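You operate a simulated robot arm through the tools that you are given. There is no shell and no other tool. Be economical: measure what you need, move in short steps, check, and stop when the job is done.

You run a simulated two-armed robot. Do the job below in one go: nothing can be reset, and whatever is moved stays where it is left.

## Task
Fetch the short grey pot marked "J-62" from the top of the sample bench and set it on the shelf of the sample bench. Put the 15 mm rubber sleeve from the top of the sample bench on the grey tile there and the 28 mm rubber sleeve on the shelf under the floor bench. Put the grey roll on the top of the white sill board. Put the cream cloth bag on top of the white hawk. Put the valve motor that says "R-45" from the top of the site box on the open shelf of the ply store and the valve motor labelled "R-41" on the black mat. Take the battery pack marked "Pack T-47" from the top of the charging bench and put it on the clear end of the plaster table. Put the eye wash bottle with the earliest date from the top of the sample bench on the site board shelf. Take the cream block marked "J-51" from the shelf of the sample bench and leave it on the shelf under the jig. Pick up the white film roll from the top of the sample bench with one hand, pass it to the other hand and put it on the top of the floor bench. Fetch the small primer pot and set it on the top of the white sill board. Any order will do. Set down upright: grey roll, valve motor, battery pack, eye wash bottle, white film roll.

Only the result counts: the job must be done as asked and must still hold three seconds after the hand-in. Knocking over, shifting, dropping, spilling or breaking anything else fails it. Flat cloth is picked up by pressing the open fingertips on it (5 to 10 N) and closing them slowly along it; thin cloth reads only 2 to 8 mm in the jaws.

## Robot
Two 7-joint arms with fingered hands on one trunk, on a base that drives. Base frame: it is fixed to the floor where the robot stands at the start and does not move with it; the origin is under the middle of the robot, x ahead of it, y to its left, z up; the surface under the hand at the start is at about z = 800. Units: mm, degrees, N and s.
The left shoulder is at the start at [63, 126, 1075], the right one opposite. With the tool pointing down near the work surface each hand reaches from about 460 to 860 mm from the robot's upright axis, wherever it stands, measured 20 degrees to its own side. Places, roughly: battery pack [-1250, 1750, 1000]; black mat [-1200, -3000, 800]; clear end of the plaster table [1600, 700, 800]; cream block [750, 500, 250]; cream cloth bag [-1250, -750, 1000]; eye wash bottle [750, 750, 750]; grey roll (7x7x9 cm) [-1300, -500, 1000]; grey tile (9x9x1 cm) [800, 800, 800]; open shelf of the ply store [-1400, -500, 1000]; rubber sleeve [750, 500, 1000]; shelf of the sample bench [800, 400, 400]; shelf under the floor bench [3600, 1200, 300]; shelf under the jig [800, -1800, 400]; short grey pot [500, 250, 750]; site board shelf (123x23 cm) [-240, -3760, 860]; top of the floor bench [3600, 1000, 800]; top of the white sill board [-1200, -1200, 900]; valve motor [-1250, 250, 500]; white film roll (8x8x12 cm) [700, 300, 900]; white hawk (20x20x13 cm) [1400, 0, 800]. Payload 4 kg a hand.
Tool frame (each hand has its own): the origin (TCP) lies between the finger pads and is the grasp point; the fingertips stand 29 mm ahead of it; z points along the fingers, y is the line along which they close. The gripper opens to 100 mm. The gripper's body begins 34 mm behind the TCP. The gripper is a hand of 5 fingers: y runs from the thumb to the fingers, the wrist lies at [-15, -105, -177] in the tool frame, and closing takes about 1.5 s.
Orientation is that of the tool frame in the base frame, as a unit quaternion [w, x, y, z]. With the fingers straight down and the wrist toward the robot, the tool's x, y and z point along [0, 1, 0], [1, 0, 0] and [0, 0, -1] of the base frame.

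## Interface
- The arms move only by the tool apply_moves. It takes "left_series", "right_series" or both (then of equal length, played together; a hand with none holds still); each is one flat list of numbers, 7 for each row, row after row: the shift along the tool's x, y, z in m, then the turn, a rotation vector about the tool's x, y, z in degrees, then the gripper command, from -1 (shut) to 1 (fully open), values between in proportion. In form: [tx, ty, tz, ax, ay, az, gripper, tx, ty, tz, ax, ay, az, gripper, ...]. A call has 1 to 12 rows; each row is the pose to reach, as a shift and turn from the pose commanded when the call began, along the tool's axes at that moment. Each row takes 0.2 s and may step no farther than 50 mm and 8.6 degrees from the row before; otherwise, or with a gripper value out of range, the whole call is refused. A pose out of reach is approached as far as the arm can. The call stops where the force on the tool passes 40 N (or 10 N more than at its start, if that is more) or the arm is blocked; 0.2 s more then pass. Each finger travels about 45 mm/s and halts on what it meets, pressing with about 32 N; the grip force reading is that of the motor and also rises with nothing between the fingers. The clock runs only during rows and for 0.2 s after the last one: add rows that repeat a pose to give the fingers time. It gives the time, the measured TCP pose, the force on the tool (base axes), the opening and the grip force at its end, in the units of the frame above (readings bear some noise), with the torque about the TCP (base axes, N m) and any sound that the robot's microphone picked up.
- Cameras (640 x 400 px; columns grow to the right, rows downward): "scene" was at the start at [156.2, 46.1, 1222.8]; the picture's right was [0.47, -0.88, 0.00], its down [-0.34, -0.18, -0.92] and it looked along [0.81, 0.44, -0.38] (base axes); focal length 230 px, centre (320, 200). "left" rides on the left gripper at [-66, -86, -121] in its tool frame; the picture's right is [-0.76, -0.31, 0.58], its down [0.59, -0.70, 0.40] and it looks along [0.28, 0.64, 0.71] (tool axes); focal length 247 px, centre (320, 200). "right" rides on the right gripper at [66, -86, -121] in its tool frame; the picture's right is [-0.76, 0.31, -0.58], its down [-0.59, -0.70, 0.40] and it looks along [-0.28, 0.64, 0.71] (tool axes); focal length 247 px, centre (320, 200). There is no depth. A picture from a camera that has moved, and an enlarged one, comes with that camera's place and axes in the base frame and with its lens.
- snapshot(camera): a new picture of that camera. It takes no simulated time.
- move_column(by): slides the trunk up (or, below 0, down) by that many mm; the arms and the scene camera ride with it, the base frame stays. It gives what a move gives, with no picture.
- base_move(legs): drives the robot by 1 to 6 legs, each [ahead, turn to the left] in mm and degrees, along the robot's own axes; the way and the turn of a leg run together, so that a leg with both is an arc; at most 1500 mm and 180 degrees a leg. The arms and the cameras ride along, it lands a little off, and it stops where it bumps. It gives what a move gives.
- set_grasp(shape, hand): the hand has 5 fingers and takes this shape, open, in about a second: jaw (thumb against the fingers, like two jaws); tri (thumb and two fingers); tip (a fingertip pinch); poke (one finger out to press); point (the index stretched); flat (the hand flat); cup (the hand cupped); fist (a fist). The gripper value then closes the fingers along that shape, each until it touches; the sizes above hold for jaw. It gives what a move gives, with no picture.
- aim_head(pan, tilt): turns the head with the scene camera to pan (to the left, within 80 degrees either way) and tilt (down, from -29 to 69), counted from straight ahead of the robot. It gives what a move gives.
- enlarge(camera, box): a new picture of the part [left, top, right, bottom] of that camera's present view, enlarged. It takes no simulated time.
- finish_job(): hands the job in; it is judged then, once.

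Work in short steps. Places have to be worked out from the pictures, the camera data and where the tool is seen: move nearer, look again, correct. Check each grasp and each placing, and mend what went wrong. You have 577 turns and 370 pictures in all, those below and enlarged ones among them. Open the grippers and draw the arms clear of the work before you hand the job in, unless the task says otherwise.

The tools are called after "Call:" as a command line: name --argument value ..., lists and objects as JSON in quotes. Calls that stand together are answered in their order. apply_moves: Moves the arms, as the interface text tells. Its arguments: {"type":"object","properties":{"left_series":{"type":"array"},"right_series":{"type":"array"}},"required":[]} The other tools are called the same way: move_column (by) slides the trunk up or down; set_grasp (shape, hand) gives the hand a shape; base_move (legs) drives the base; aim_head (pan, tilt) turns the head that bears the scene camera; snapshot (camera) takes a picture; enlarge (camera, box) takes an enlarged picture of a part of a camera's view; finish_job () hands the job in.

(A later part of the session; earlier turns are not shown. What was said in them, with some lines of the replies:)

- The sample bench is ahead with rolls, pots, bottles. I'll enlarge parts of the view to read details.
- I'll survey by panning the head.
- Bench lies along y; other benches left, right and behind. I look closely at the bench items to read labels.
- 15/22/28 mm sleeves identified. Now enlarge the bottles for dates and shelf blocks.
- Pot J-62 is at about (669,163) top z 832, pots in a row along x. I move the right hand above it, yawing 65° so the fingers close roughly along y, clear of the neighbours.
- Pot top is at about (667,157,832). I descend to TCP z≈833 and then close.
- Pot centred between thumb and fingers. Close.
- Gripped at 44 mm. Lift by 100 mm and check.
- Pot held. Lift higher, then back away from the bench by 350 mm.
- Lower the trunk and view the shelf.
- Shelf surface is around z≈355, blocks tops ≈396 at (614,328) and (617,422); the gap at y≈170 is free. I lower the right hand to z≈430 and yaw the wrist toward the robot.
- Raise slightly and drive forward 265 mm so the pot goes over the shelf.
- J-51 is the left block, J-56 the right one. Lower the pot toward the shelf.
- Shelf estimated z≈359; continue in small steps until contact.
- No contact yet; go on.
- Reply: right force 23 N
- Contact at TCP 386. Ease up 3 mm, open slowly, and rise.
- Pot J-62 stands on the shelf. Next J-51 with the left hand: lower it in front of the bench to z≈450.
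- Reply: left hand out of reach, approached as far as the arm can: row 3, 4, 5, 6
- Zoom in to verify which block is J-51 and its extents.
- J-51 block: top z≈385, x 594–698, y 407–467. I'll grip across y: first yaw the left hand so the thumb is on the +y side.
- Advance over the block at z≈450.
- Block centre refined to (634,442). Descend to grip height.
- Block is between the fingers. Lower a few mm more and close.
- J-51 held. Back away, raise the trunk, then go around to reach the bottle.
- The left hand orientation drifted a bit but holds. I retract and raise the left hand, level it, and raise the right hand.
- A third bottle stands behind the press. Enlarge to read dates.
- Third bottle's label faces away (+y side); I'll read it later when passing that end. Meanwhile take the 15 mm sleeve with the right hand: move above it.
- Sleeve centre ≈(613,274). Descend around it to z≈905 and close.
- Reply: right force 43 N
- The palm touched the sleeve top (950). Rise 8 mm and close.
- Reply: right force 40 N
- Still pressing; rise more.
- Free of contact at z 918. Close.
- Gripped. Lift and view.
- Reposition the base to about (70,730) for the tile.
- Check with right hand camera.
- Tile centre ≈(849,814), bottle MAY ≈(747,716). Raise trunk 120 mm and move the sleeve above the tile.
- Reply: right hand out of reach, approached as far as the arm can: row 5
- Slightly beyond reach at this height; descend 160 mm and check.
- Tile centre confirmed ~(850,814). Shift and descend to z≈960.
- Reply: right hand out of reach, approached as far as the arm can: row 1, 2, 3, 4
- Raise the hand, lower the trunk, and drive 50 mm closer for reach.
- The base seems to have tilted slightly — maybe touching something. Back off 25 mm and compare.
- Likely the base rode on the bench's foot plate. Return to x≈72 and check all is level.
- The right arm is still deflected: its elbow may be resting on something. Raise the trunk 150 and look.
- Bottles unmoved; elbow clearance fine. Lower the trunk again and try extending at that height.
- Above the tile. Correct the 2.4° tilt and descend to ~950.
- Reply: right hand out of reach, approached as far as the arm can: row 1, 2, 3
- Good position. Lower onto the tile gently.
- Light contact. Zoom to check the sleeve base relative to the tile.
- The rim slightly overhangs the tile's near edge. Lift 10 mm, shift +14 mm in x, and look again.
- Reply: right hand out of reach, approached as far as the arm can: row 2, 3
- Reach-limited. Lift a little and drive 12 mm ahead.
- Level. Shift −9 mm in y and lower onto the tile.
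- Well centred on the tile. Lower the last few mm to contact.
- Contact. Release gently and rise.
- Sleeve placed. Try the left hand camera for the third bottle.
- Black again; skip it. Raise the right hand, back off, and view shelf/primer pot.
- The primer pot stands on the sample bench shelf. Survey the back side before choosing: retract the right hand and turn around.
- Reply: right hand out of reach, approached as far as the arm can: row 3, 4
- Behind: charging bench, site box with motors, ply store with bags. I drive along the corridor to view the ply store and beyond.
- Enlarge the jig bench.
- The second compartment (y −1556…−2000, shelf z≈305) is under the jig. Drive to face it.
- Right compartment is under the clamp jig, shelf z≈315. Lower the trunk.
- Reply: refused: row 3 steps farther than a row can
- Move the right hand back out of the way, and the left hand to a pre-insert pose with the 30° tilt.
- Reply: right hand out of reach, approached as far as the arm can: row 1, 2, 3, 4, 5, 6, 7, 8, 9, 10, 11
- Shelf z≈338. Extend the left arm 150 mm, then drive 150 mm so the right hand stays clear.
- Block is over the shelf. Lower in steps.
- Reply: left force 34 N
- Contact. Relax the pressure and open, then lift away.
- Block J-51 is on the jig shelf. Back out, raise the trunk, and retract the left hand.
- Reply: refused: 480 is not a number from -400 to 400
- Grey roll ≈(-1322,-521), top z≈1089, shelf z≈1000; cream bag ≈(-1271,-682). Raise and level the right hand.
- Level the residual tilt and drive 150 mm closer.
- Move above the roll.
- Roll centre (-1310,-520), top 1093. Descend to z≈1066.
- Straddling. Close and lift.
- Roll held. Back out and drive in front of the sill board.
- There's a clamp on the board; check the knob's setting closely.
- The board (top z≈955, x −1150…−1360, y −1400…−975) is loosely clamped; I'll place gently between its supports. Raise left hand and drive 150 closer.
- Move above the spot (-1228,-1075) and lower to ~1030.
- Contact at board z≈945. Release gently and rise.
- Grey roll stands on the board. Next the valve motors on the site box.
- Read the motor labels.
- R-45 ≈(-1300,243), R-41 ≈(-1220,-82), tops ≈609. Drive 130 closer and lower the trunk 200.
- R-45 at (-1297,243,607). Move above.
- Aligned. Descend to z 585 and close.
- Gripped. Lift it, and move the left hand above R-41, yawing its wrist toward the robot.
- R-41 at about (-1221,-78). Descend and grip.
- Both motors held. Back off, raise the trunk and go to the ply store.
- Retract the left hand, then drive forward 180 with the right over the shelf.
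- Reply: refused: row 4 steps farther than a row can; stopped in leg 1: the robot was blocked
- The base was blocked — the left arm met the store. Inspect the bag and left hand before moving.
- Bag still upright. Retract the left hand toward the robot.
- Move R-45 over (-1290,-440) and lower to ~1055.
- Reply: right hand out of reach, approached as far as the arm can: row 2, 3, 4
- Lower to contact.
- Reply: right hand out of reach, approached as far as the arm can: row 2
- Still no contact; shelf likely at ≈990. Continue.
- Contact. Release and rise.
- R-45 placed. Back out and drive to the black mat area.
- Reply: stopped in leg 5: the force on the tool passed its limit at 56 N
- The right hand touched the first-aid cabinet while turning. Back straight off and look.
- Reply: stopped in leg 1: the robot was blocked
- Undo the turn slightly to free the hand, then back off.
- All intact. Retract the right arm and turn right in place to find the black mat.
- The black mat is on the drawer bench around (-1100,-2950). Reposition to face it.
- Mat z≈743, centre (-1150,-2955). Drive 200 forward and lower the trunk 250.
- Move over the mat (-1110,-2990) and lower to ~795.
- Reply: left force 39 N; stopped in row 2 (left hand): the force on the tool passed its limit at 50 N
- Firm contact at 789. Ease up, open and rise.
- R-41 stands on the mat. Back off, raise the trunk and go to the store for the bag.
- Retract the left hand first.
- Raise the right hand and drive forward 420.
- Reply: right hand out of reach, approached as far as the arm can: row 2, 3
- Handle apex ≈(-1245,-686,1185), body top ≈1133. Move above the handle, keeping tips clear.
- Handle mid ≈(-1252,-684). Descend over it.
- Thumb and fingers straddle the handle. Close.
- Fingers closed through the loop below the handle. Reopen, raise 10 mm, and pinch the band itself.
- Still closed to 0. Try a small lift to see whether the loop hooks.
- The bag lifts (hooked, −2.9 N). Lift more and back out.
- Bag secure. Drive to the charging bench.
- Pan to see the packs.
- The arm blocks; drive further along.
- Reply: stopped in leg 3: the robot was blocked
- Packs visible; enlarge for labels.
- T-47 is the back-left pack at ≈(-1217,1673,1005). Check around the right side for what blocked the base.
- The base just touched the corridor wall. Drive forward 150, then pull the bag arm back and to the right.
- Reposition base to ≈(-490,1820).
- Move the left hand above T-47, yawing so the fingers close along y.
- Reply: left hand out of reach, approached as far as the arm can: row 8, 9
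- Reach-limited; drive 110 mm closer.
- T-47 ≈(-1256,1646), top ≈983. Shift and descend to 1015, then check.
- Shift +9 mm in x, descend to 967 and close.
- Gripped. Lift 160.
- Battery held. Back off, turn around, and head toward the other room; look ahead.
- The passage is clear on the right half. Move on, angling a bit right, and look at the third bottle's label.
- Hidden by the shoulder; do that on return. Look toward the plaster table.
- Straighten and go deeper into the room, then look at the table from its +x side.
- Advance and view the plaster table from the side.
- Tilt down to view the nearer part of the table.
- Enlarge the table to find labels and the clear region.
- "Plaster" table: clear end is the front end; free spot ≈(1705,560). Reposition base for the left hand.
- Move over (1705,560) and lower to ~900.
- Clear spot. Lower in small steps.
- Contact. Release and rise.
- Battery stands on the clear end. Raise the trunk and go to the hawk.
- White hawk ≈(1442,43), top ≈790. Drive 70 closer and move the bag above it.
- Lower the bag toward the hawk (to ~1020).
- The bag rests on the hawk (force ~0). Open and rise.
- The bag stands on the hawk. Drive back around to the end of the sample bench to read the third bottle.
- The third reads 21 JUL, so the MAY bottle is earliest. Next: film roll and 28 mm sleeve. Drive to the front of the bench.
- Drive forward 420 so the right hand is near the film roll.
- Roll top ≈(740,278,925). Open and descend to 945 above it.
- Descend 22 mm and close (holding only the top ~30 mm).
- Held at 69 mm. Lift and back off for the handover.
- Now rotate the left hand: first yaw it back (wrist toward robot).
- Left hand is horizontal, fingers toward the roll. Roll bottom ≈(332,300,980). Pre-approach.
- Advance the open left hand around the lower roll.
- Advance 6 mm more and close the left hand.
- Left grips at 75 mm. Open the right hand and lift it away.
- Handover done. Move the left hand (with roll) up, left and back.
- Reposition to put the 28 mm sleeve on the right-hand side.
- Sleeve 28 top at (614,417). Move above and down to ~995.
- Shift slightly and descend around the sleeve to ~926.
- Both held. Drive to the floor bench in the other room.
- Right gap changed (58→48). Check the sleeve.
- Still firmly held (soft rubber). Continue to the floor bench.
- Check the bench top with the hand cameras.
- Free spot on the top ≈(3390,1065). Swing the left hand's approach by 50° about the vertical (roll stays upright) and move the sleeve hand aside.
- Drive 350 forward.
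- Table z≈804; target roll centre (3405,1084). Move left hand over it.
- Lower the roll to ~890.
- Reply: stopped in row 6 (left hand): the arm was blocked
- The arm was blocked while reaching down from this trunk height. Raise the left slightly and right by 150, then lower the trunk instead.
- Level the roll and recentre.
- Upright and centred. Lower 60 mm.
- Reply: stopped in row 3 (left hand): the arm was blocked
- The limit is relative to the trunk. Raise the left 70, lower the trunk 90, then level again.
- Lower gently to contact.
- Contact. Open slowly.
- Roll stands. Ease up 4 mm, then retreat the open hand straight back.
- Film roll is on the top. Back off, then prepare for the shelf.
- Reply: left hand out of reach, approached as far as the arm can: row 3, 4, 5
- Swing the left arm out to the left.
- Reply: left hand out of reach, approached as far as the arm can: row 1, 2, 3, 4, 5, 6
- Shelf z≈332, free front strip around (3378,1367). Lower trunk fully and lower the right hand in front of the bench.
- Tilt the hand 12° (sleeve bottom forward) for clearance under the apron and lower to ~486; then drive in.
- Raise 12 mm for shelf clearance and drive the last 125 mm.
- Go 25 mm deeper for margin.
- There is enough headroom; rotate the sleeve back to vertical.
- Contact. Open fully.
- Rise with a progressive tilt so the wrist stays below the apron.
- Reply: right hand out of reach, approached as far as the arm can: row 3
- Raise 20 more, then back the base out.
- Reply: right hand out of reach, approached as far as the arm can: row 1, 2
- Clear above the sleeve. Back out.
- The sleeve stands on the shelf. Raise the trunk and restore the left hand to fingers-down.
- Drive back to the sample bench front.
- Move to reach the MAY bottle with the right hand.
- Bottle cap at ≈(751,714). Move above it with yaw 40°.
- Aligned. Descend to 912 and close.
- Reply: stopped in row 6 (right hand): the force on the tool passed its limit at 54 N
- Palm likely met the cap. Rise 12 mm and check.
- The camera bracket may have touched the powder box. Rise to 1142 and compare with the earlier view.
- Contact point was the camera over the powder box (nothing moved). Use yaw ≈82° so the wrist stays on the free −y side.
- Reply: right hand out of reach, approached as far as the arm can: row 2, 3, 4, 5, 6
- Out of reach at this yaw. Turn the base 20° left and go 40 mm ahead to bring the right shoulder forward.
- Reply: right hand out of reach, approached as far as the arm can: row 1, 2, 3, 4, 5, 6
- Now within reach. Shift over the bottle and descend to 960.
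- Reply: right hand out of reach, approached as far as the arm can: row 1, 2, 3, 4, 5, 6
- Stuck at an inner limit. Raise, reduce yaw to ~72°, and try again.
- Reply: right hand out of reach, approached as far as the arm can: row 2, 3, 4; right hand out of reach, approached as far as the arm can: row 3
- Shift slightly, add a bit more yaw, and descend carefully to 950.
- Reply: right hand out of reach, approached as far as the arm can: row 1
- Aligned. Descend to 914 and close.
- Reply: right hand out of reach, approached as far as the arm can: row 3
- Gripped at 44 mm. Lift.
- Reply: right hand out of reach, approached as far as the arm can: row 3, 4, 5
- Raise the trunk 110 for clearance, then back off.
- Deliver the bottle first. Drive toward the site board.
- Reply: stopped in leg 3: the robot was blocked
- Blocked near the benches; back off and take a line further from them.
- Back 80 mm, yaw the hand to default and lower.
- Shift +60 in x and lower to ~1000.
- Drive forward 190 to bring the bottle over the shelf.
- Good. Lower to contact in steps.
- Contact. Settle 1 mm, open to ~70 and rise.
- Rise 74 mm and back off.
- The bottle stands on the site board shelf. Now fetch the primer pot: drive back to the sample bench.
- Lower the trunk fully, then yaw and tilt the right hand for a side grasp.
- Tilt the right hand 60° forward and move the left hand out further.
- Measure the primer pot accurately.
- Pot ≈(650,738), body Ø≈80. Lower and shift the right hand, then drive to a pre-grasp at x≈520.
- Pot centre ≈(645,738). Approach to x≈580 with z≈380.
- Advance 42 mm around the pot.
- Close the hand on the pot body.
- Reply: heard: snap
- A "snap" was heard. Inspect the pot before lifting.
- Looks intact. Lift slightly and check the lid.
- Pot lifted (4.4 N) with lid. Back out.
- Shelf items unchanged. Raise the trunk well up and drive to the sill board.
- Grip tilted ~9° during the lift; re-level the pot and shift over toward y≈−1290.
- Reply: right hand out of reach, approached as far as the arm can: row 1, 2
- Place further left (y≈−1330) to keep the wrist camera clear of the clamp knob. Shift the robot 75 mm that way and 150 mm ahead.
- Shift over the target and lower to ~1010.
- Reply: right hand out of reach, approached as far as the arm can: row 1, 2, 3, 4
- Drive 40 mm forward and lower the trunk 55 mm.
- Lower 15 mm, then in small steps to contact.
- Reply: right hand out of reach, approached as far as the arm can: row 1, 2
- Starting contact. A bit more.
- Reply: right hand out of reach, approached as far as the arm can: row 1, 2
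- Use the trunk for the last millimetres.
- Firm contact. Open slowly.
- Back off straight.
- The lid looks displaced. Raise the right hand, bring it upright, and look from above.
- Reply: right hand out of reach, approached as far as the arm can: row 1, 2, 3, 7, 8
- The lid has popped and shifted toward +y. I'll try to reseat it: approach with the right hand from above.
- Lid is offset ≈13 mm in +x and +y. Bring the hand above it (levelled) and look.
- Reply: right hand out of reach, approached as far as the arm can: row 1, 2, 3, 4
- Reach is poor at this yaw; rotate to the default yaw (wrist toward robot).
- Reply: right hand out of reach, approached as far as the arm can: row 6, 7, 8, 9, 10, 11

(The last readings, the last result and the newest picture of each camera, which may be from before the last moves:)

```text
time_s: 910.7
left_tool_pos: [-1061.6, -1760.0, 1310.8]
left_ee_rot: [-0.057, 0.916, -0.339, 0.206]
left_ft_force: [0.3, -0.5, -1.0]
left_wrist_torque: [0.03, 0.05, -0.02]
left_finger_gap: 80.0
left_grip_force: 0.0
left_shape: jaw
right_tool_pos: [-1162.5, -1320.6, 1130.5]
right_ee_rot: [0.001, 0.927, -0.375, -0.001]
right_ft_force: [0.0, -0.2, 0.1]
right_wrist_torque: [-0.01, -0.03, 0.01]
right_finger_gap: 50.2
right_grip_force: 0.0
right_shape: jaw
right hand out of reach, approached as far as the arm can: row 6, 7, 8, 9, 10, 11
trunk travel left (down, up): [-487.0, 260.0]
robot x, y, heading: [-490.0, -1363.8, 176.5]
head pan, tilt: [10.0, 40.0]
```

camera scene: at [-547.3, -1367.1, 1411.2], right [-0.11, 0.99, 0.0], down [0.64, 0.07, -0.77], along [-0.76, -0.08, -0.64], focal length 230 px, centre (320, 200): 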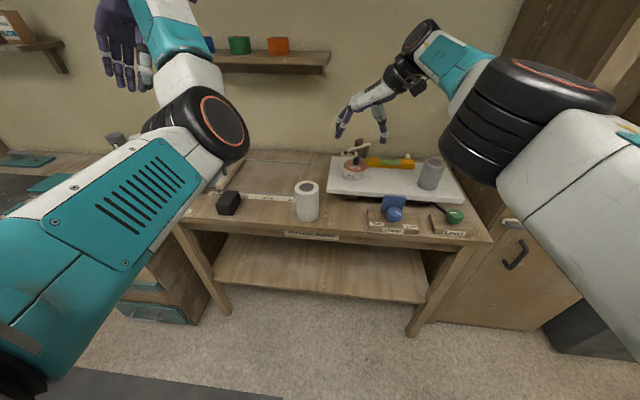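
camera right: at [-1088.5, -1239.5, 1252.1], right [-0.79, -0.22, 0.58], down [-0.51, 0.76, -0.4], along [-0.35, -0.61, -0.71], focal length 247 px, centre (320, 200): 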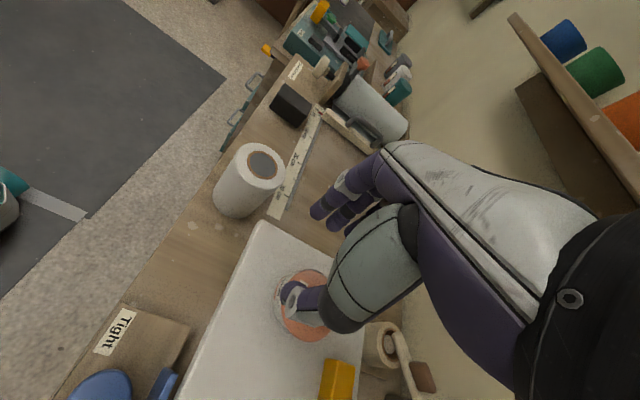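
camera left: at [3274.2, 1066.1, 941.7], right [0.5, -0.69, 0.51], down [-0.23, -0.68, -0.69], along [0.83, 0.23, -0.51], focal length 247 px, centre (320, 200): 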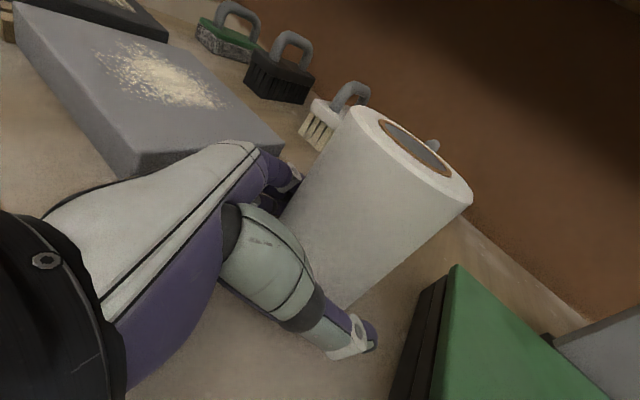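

Call:
apply_moves --right_series '[-0.02, 0.018, 0, 0, 0, 5, 0, -0.04, 0.037, 0, 0, 0, 10, 0, -0.061, 0.055, 0, 0, 0, 15, 0]'

Call:
snapshot --camera "right"

Call:
enlarge --camera "scene" --box '[320, 120, 420, 200]'

```text
time_s: 911.5
left_tool_pos: [-1060.2, -1769.2, 1307.7]
left_ee_rot: [-0.06, 0.918, -0.335, 0.204]
left_ft_force: [0.1, -0.6, -0.2]
left_wrist_torque: [0.06, 0.0, 0.0]
left_finger_gap: 79.9
left_grip_force: 0.1
left_shape: jaw
right_tool_pos: [-1246.9, -1323.7, 1129.6]
right_ee_rot: [-0.001, 0.871, -0.492, 0.0]
right_ft_force: [0.5, -1.9, 0.2]
right_wrist_torque: [0.14, -0.02, -0.06]
right_finger_gap: 50.2
right_grip_force: 0.0
right_shape: jaw
trunk travel left (down, up): [-487.0, 260.0]
robot x, y, heading: [-490.6, -1355.9, 176.7]
head pan, tilt: [10.0, 40.0]
```

```text
30 pictures are left
camera right: at [-1139.2, -1335.3, 1251.2], right [-0.65, 0.49, 0.58], down [0.3, 0.87, -0.4], along [-0.7, -0.09, -0.71], focal length 247 px, centre (320, 200)
```

right: 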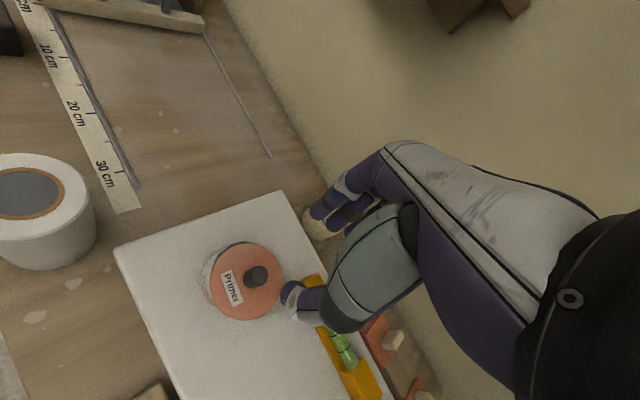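

```text
5.00 times, centred on (370, 160) of scene
camera zoom: at [-614.8, -1367.7, 1411.1], right [-0.12, 0.99, 0.0], down [0.64, 0.08, -0.77], along [-0.76, -0.09, -0.64], focal length 1153 px, centre (70, 400)
```

zoom: 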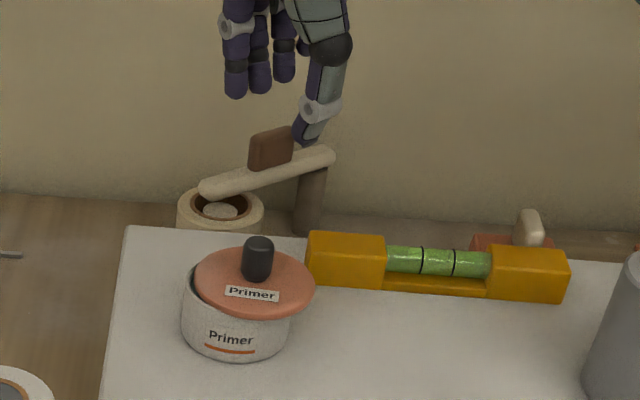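

Knob top ≈(-1243,-1322,1021). Descend around it.

Call:
apply_moves --right_series '[0, -0.0045, 0.04, 0, 0, 0, 0, 0, -0.0045, 0.075, 0, 0, 0, 0, 0, -0.0045, 0.095, 0, 0, 0, 0, 0, -0.0045, 0.105, 0, 0, 0, 0]'

Call:
enlarge --camera "scene" --box '[320, 120, 420, 200]'

Call:
snapshot --camera "right"

```text
time_s: 912.5
left_tool_pos: [-1059.4, -1762.7, 1309.8]
left_ee_rot: [-0.058, 0.917, -0.338, 0.204]
left_ft_force: [-0.3, -0.2, -0.3]
left_wrist_torque: [0.01, 0.04, -0.01]
left_finger_gap: 79.7
left_grip_force: 0.0
left_shape: jaw
right_tool_pos: [-1236.9, -1316.1, 1024.7]
right_ee_rot: [0.0, 0.87, -0.492, -0.001]
right_ft_force: [-0.1, 0.3, 0.2]
right_wrist_torque: [-0.02, 0.0, 0.0]
right_finger_gap: 50.3
right_grip_force: 0.1
right_shape: jaw
right hand out of reach, approached as far as the arm can: row 4
trunk travel left (down, up): [-487.0, 260.0]
robot x, y, heading: [-491.1, -1358.8, 176.6]
head pan, tilt: [10.0, 40.0]
```

```text
5.00 times, centred on (370, 160) of scene
camera zoom: at [-612.0, -1363.5, 1411.3], right [-0.11, 0.99, 0.0], down [0.64, 0.07, -0.77], along [-0.76, -0.09, -0.64], focal length 1153 px, centre (70, 400)
```

zoom: 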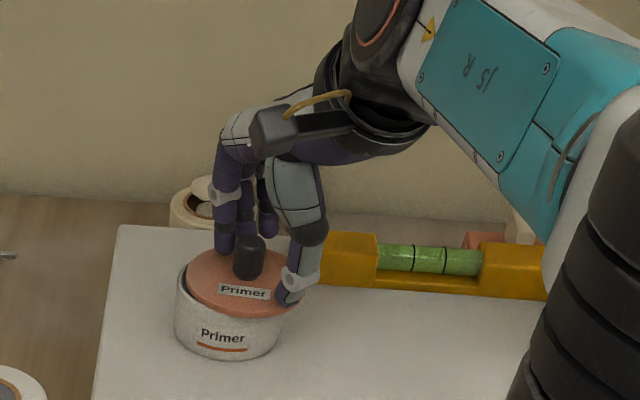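

```text
27 pictures are left
camera right: at [-1129.6, -1327.0, 1145.1], right [-0.65, 0.49, 0.58], down [0.3, 0.87, -0.4], along [-0.7, -0.09, -0.71], focal length 247 px, centre (320, 200)
```

right: 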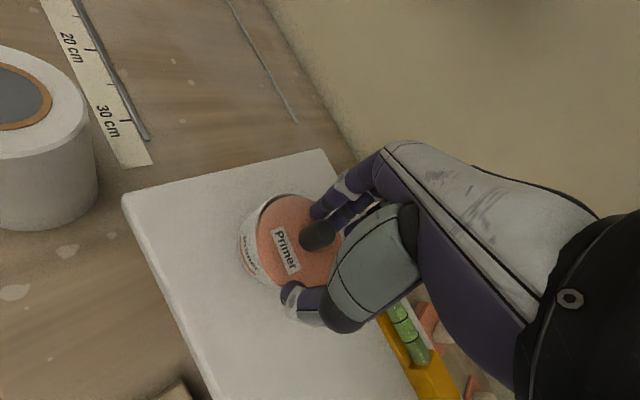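

Knob is between the fingers. Pinch it.

Call:
apply_moves --right_series '[0, 0, 0, 0, 0, 0, -0.2, 0, 0, 0, 0, 0, 0, -0.4, 0, 0, 0, 0, 0, 0, -0.6, 0, 0, 0, 0, 0, 0, -0.8, 0, 0, 0, 0, 0, 0, -1, 0, 0, 0, 0, 0, 0, -1]'

Call:
apply_moves --right_series '[0, 0, -0.005, 0, 0, 0, -1, 0, 0, -0.012, 0, 0, 0, -1, 0, 0, -0.02, 0, 0, 0, -1]'

Call:
enlarge --camera "scene" --box '[320, 120, 420, 200]'

```text
time_s: 913.9
left_tool_pos: [-1060.7, -1759.5, 1310.0]
left_ee_rot: [-0.058, 0.917, -0.338, 0.205]
left_ft_force: [-0.4, 0.4, 0.2]
left_wrist_torque: [0.0, -0.02, -0.04]
left_finger_gap: 80.2
left_grip_force: 0.0
left_shape: jaw
right_tool_pos: [-1238.3, -1314.3, 1024.4]
right_ee_rot: [0.001, 0.869, -0.494, 0.0]
right_ft_force: [0.3, -0.3, 0.7]
right_wrist_torque: [0.0, 0.03, 0.02]
right_finger_gap: 11.1
right_grip_force: 31.7
right_shape: jaw
trunk travel left (down, up): [-487.0, 260.0]
robot x, y, heading: [-491.9, -1358.0, 176.3]
head pan, tilt: [10.0, 40.0]
```

```text
time_s: 914.7
left_tool_pos: [-1061.6, -1760.4, 1311.0]
left_ee_rot: [-0.057, 0.917, -0.339, 0.205]
left_ft_force: [0.8, -0.1, 0.1]
left_wrist_torque: [0.02, -0.01, 0.01]
left_finger_gap: 79.8
left_grip_force: 0.1
left_shape: jaw
right_tool_pos: [-1240.5, -1313.3, 1044.4]
right_ee_rot: [-0.001, 0.869, -0.495, 0.0]
right_ft_force: [0.0, -0.1, -0.6]
right_wrist_torque: [-0.02, 0.04, -0.01]
right_finger_gap: 11.5
right_grip_force: 31.7
right_shape: jaw
trunk travel left (down, up): [-487.0, 260.0]
robot x, y, heading: [-490.2, -1358.8, 176.4]
head pan, tilt: [10.0, 40.0]
```

```text
5.00 times, centred on (370, 160) of scene
camera zoom: at [-613.3, -1363.1, 1411.2], right [-0.11, 0.99, 0.0], down [0.64, 0.07, -0.77], along [-0.76, -0.09, -0.64], focal length 1153 px, centre (70, 400)
```

zoom: 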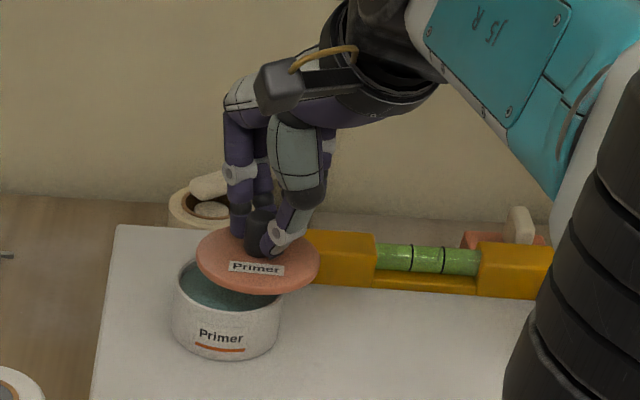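

The lid is held and the pot unspilled. Shift the lid (−14,−19) over the pot's axis and check.

Call:
apply_moves --right_series '[0.005, 0.011, 0, 0, 0, 0, -1, 0.009, 0.022, 0, 0, 0, 0, -1, 0.009, 0.022, 0, 0, 0, 0, -1]'

Call:
enlarge --camera "scene" --box '[320, 120, 420, 200]'

Call:
snapshot --camera "right"

```text
time_s: 915.5
left_tool_pos: [-1060.4, -1761.2, 1309.5]
left_ee_rot: [-0.057, 0.917, -0.339, 0.204]
left_ft_force: [0.5, -0.7, -0.2]
left_wrist_torque: [-0.04, 0.0, 0.02]
left_finger_gap: 79.6
left_grip_force: 0.0
left_shape: jaw
right_tool_pos: [-1239.0, -1332.9, 1044.5]
right_ee_rot: [0.001, 0.869, -0.494, 0.0]
right_ft_force: [-0.9, -0.5, 0.6]
right_wrist_torque: [-0.01, -0.01, 0.02]
right_finger_gap: 11.2
right_grip_force: 32.3
right_shape: jaw
right hand out of reach, approached as far as the arm can: row 1, 2, 3
trunk travel left (down, up): [-487.0, 260.0]
robot x, y, heading: [-490.6, -1357.7, 176.5]
head pan, tilt: [10.0, 40.0]
```

```text
5.00 times, centred on (370, 160) of scene
camera zoom: at [-613.2, -1364.0, 1411.2], right [-0.11, 0.99, 0.0], down [0.64, 0.07, -0.77], along [-0.76, -0.09, -0.64], focal length 1153 px, centre (70, 400)
```

zoom: 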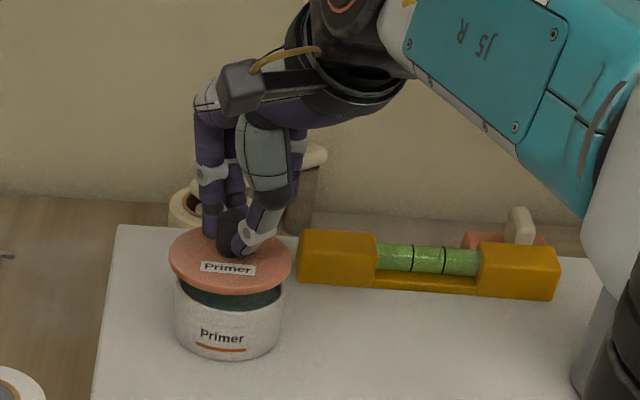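

```text
24 pictures are left
camera right: at [-1132.0, -1344.0, 1165.2], right [-0.65, 0.49, 0.58], down [0.3, 0.87, -0.4], along [-0.7, -0.08, -0.71], focal length 247 px, centre (320, 200)
```

right: 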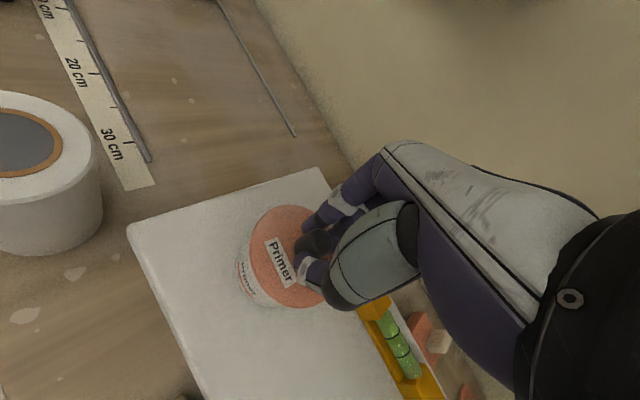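

Lid is centred over the pot. Lower it onto the rim.

Call:
apply_moves --right_series '[0, 0, 0.006, 0, 0, 0, -1, 0, 0, 0.012, 0, 0, 0, -1]'

Call:
enlarge --camera "scene" --box '[320, 120, 420, 200]'

```text
time_s: 916.1
left_tool_pos: [-1061.7, -1760.2, 1311.1]
left_ee_rot: [-0.057, 0.916, -0.339, 0.205]
left_ft_force: [-0.2, 0.2, 0.0]
left_wrist_torque: [-0.04, 0.0, 0.0]
left_finger_gap: 80.0
left_grip_force: 0.1
left_shape: jaw
right_tool_pos: [-1238.5, -1331.7, 1030.3]
right_ee_rot: [0.001, 0.869, -0.494, -0.001]
right_ft_force: [-0.7, -0.2, -0.3]
right_wrist_torque: [-0.02, 0.0, 0.03]
right_finger_gap: 11.3
right_grip_force: 32.0
right_shape: jaw
right hand out of reach, approached as far as the arm can: row 2
trunk travel left (down, up): [-487.0, 260.0]
robot x, y, heading: [-492.4, -1356.7, 176.5]
head pan, tilt: [10.0, 40.0]
```

```text
5.00 times, centred on (370, 160) of scene
camera zoom: at [-613.5, -1362.5, 1411.2], right [-0.11, 0.99, 0.0], down [0.64, 0.07, -0.77], along [-0.76, -0.09, -0.64], focal length 1153 px, centre (70, 400)
```

zoom: 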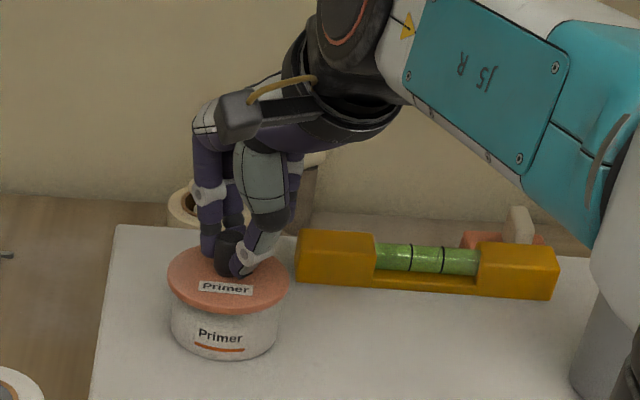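

Lid is ~8 mm too far toward the robot. Raise a little, drive 9 mm forward, and recheck.

Call:
apply_moves --right_series '[0, 0, -0.01, 0, 0, 0, -1]'

Call:
base_move --legs '[[10, 0]]'

Call:
enlarge --camera "scene" --box '[320, 120, 420, 200]'

```text
time_s: 916.5
left_tool_pos: [-1061.3, -1760.6, 1310.7]
left_ee_rot: [-0.057, 0.917, -0.338, 0.204]
left_ft_force: [-0.6, 0.3, 0.9]
left_wrist_torque: [0.05, -0.01, 0.0]
left_finger_gap: 79.8
left_grip_force: 0.0
left_shape: jaw
right_tool_pos: [-1238.6, -1330.5, 1041.5]
right_ee_rot: [0.0, 0.869, -0.495, 0.0]
right_ft_force: [0.0, 0.4, 0.2]
right_wrist_torque: [0.01, -0.01, 0.04]
right_finger_gap: 11.7
right_grip_force: 31.7
right_shape: jaw
trunk travel left (down, up): [-487.0, 260.0]
robot x, y, heading: [-491.9, -1357.8, 176.5]
head pan, tilt: [10.0, 40.0]
```

```text
time_s: 917.3
left_tool_pos: [-1071.5, -1760.7, 1310.8]
left_ee_rot: [-0.057, 0.917, -0.337, 0.204]
left_ft_force: [0.9, 0.0, 0.3]
left_wrist_torque: [0.0, -0.01, -0.01]
left_finger_gap: 79.5
left_grip_force: 0.0
left_shape: jaw
right_tool_pos: [-1247.7, -1332.3, 1041.8]
right_ee_rot: [0.001, 0.87, -0.494, -0.001]
right_ft_force: [-0.3, 0.4, -1.0]
right_wrist_torque: [-0.01, -0.01, 0.02]
right_finger_gap: 11.9
right_grip_force: 32.2
right_shape: jaw
trunk travel left (down, up): [-487.0, 260.0]
robot x, y, heading: [-497.8, -1354.7, 176.6]
head pan, tilt: [10.0, 40.0]
```

```text
5.00 times, centred on (370, 160) of scene
camera zoom: at [-623.5, -1362.4, 1411.2], right [-0.11, 0.99, 0.0], down [0.64, 0.07, -0.77], along [-0.76, -0.09, -0.64], focal length 1153 px, centre (70, 400)
```

zoom: 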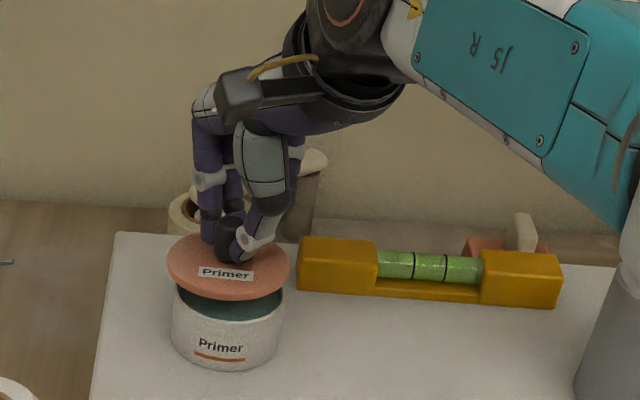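

Nearly centred. Lower onto the rim.

Call:
apply_moves --right_series '[0.002, -0.001, 0.006, 0, 0, 0, -1, 0.002, -0.001, 0.011, 0, 0, 0, -1]'

Call:
enlarge --camera "scene" --box '[320, 120, 420, 200]'

```text
time_s: 917.9
left_tool_pos: [-1071.4, -1760.5, 1310.2]
left_ee_rot: [-0.057, 0.917, -0.338, 0.204]
left_ft_force: [0.6, 0.0, 0.6]
left_wrist_torque: [0.01, 0.05, -0.02]
left_finger_gap: 79.9
left_grip_force: 0.0
left_shape: jaw
right_tool_pos: [-1245.3, -1332.2, 1030.4]
right_ee_rot: [-0.001, 0.87, -0.493, 0.0]
right_ft_force: [-0.1, 0.1, -0.7]
right_wrist_torque: [0.01, 0.0, 0.02]
right_finger_gap: 11.4
right_grip_force: 31.6
right_shape: jaw
trunk travel left (down, up): [-487.0, 260.0]
robot x, y, heading: [-502.4, -1355.3, 176.6]
head pan, tilt: [10.0, 40.0]
```

```text
5.00 times, centred on (370, 160) of scene
camera zoom: at [-623.8, -1362.6, 1411.1], right [-0.11, 0.99, 0.0], down [0.64, 0.07, -0.77], along [-0.76, -0.09, -0.64], focal length 1153 px, centre (70, 400)
```

zoom: 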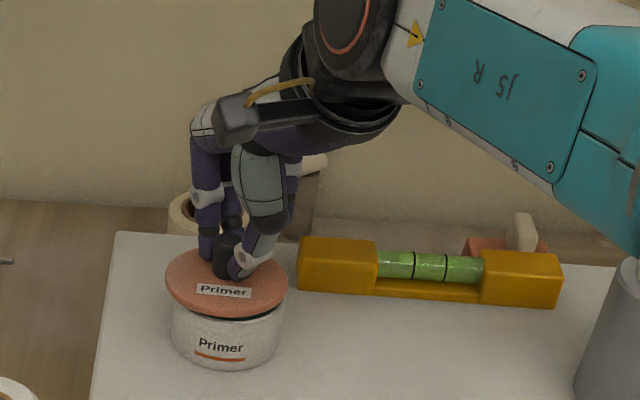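

Aligned laterally. Lower to contact and press gently.

Call:
apply_moves --right_series '[0, 0, 0.003, 0, 0, 0, -1, 0, 0, 0.006, 0, 0, 0, -1]'

Call:
enlarge --camera "scene" --box '[320, 120, 420, 200]'

```text
time_s: 918.5
left_tool_pos: [-1071.0, -1760.7, 1310.6]
left_ee_rot: [-0.058, 0.917, -0.338, 0.204]
left_ft_force: [0.4, 0.2, -0.1]
left_wrist_torque: [-0.02, 0.0, 0.0]
left_finger_gap: 79.9
left_grip_force: 0.1
left_shape: jaw
right_tool_pos: [-1245.5, -1332.2, 1025.5]
right_ee_rot: [0.0, 0.87, -0.493, -0.001]
right_ft_force: [0.7, -0.2, 0.9]
right_wrist_torque: [0.0, 0.01, -0.02]
right_finger_gap: 11.3
right_grip_force: 31.9
right_shape: jaw
trunk travel left (down, up): [-487.0, 260.0]
robot x, y, heading: [-499.1, -1360.3, 176.6]
head pan, tilt: [10.0, 40.0]
```

```text
5.00 times, centred on (370, 160) of scene
camera zoom: at [-623.2, -1362.6, 1411.2], right [-0.11, 0.99, 0.0], down [0.64, 0.07, -0.77], along [-0.76, -0.09, -0.64], focal length 1153 px, centre (70, 400)
```

zoom: 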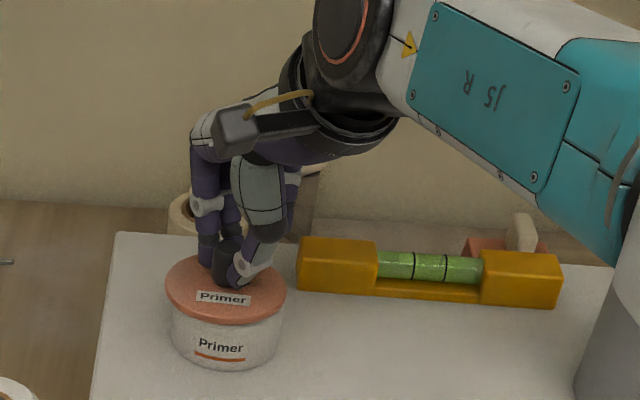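

Call:
apply_moves --right_series '[0, 0, 0.002, 0, 0, 0, -1, 0, 0, 0.004, 0, 0, 0, -1]'

```text
time_s: 919.1
left_tool_pos: [-1070.1, -1760.1, 1310.8]
left_ee_rot: [-0.057, 0.917, -0.337, 0.205]
left_ft_force: [-0.2, 0.6, 0.1]
left_wrist_torque: [0.01, 0.01, 0.01]
left_finger_gap: 80.0
left_grip_force: 0.1
left_shape: jaw
right_tool_pos: [-1245.8, -1332.6, 1024.6]
right_ee_rot: [0.003, 0.87, -0.494, -0.002]
right_ft_force: [0.0, 1.7, 13.4]
right_wrist_torque: [-0.05, 0.06, 0.01]
right_finger_gap: 12.1
right_grip_force: 32.0
right_shape: jaw
trunk travel left (down, up): [-487.0, 260.0]
robot x, y, heading: [-501.1, -1357.6, 176.5]
head pan, tilt: [10.0, 40.0]
```

Seated. One slightly firmer press.

Call:
apply_moves --right_series '[0, 0, 0.002, 0, 0, 0, -1, 0, 0, 0.003, 0, 0, 0, -1]'

```text
time_s: 919.7
left_tool_pos: [-1068.8, -1761.3, 1311.2]
left_ee_rot: [-0.056, 0.917, -0.338, 0.204]
left_ft_force: [0.3, 0.5, 0.1]
left_wrist_torque: [0.01, -0.01, -0.03]
left_finger_gap: 80.0
left_grip_force: 0.2
left_shape: jaw
right_tool_pos: [-1245.3, -1332.9, 1022.1]
right_ee_rot: [0.003, 0.87, -0.493, -0.003]
right_ft_force: [-0.8, 2.4, 26.2]
right_wrist_torque: [-0.03, 0.18, -0.01]
right_finger_gap: 12.5
right_grip_force: 31.4
right_shape: jaw
trunk travel left (down, up): [-487.0, 260.0]
robot x, y, heading: [-501.3, -1356.7, 176.5]
head pan, tilt: [10.0, 40.0]
```

Release gently: ease up, open, rise.

Call:
apply_moves --right_series '[0, 0, -0.005, 0, 0, 0, -1, 0, 0, -0.005, 0, 0, 0, -0.8, 0, 0, -0.005, 0, 0, 0, -0.5, 0, 0, -0.005, 0, 0, 0, -0.2, 0, 0, -0.005, 0, 0, 0, 0, 0, 0, -0.005, 0, 0, 0, 0, 0, 0, -0.035, 0, 0, 0, 0, 0, 0, -0.075, 0, 0, 0, 0, 0, 0, -0.115, 0, 0, 0, 0]'

Call:
enlarge --camera "scene" --box '[320, 120, 440, 210]'

```text
time_s: 921.7
left_tool_pos: [-1070.7, -1760.2, 1311.0]
left_ee_rot: [-0.058, 0.917, -0.338, 0.204]
left_ft_force: [0.5, -0.5, 0.7]
left_wrist_torque: [0.02, 0.0, 0.04]
left_finger_gap: 80.1
left_grip_force: 0.1
left_shape: jaw
right_tool_pos: [-1246.0, -1332.2, 1132.5]
right_ee_rot: [0.001, 0.87, -0.493, -0.001]
right_ft_force: [-0.6, -0.1, 0.9]
right_wrist_torque: [-0.01, 0.01, -0.07]
right_finger_gap: 49.6
right_grip_force: 0.1
right_shape: jaw
trunk travel left (down, up): [-487.0, 260.0]
robot x, y, heading: [-501.9, -1355.7, 176.7]
head pan, tilt: [10.0, 40.0]
heard: snap
```

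```text
4.44 times, centred on (380, 165) of scene
camera zoom: at [-622.8, -1362.9, 1411.3], right [-0.11, 0.99, 0.0], down [0.64, 0.07, -0.77], along [-0.76, -0.09, -0.64], focal length 1025 px, centre (53, 356)
```

zoom: 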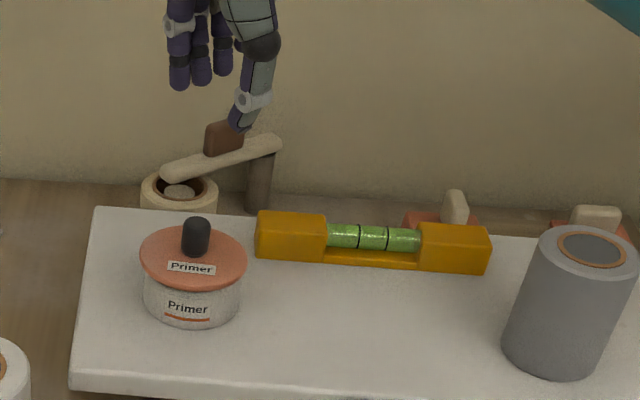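

A second "snap": the lid is back on and level. Back off and open both grippers.

Call:
base_move --legs '[[-350, 0]]'

Call:
apply_moves --left_series '[0, 0, 0, 0, 0, 0, 1, 0, 0, 0, 0, 0, 0, 1, 0, 0, 0, 0, 0, 0, 1]' --right_series '[0, 0, 0, 0, 0, 0, 1, 0, 0, 0, 0, 0, 0, 1, 0, 0, 0, 0, 0, 0, 1]'

Call:
snapshot --camera "scene"

```text
time_s: 924.0
left_tool_pos: [-710.9, -1784.7, 1312.1]
left_ee_rot: [-0.058, 0.917, -0.337, 0.205]
left_ft_force: [0.7, -0.2, -0.2]
left_wrist_torque: [0.02, 0.05, 0.0]
left_finger_gap: 79.7
left_grip_force: 0.0
left_shape: jaw
right_tool_pos: [-887.9, -1355.0, 1132.3]
right_ee_rot: [0.001, 0.871, -0.492, -0.001]
right_ft_force: [0.0, 0.1, 0.7]
right_wrist_torque: [-0.01, -0.04, 0.0]
right_finger_gap: 50.0
right_grip_force: 0.0
right_shape: jaw
trunk travel left (down, up): [-487.0, 260.0]
robot x, y, heading: [-142.9, -1381.2, 176.5]
head pan, tilt: [10.0, 40.0]
```

```text
time_s: 924.8
left_tool_pos: [-711.9, -1784.3, 1311.0]
left_ee_rot: [-0.057, 0.918, -0.336, 0.204]
left_ft_force: [0.2, -0.2, -0.2]
left_wrist_torque: [-0.03, 0.02, 0.01]
left_finger_gap: 100.1
left_grip_force: 0.1
left_shape: jaw
right_tool_pos: [-888.5, -1352.6, 1131.3]
right_ee_rot: [0.001, 0.87, -0.493, -0.001]
right_ft_force: [0.0, 0.0, -0.4]
right_wrist_torque: [0.01, 0.05, -0.01]
right_finger_gap: 99.8
right_grip_force: 0.1
right_shape: jaw
trunk travel left (down, up): [-487.0, 260.0]
robot x, y, heading: [-139.4, -1380.3, 176.5]
head pan, tilt: [10.0, 40.0]
```

```text
18 pictures are left
camera scene: at [-265.5, -1384.6, 1411.2], right [-0.12, 0.99, 0.0], down [0.64, 0.07, -0.77], along [-0.76, -0.09, -0.64], focal length 230 px, centre (320, 200)
```

scene: 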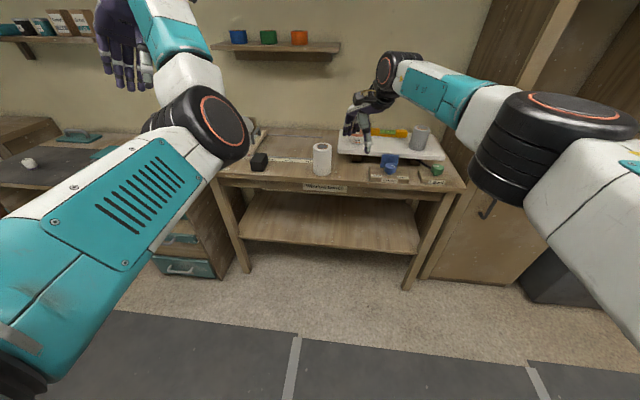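

Check R-41 on the mat from here.

Call:
enlarge --camera "scene" --box '[0, 130, 80, 190]'

```text
6.67 times, centred on (40, 160) of scene
camera zoom: at [-265.5, -1384.6, 1411.2], right [-0.12, 0.99, 0.0], down [0.64, 0.07, -0.77], along [-0.76, -0.09, -0.64], focal length 1537 px, centre (2187, 467)
```

zoom: 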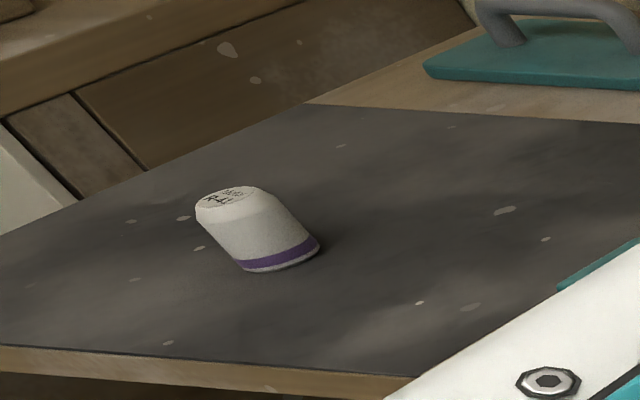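

R-41 stands upright; everything placed, grippers open and arms clear. Hand in.

Call:
finish_job

```text
The job is handed in.
```

I placed every item as asked and handed the job in with both grippers open and the arms clear. The eye wash bottle chosen is the one dated May 26; the other two read June and July 26.

Three things went wrong on the way:
- **Primer pot lid:** it popped loose when I gripped the pot. I reseated it on the sill board and heard it snap back on; nothing spilled.
- **First-aid cabinet:** the right hand pushed against it once, at about 56 N. It looked unmoved afterwards.
- **Powder box on the sample bench:** the right hand pressed on it once, at about 54 N. It also looked unmoved.

I took the lidded pot marked "Primer" on the sample bench shelf to be the small primer pot, since its location was not given.
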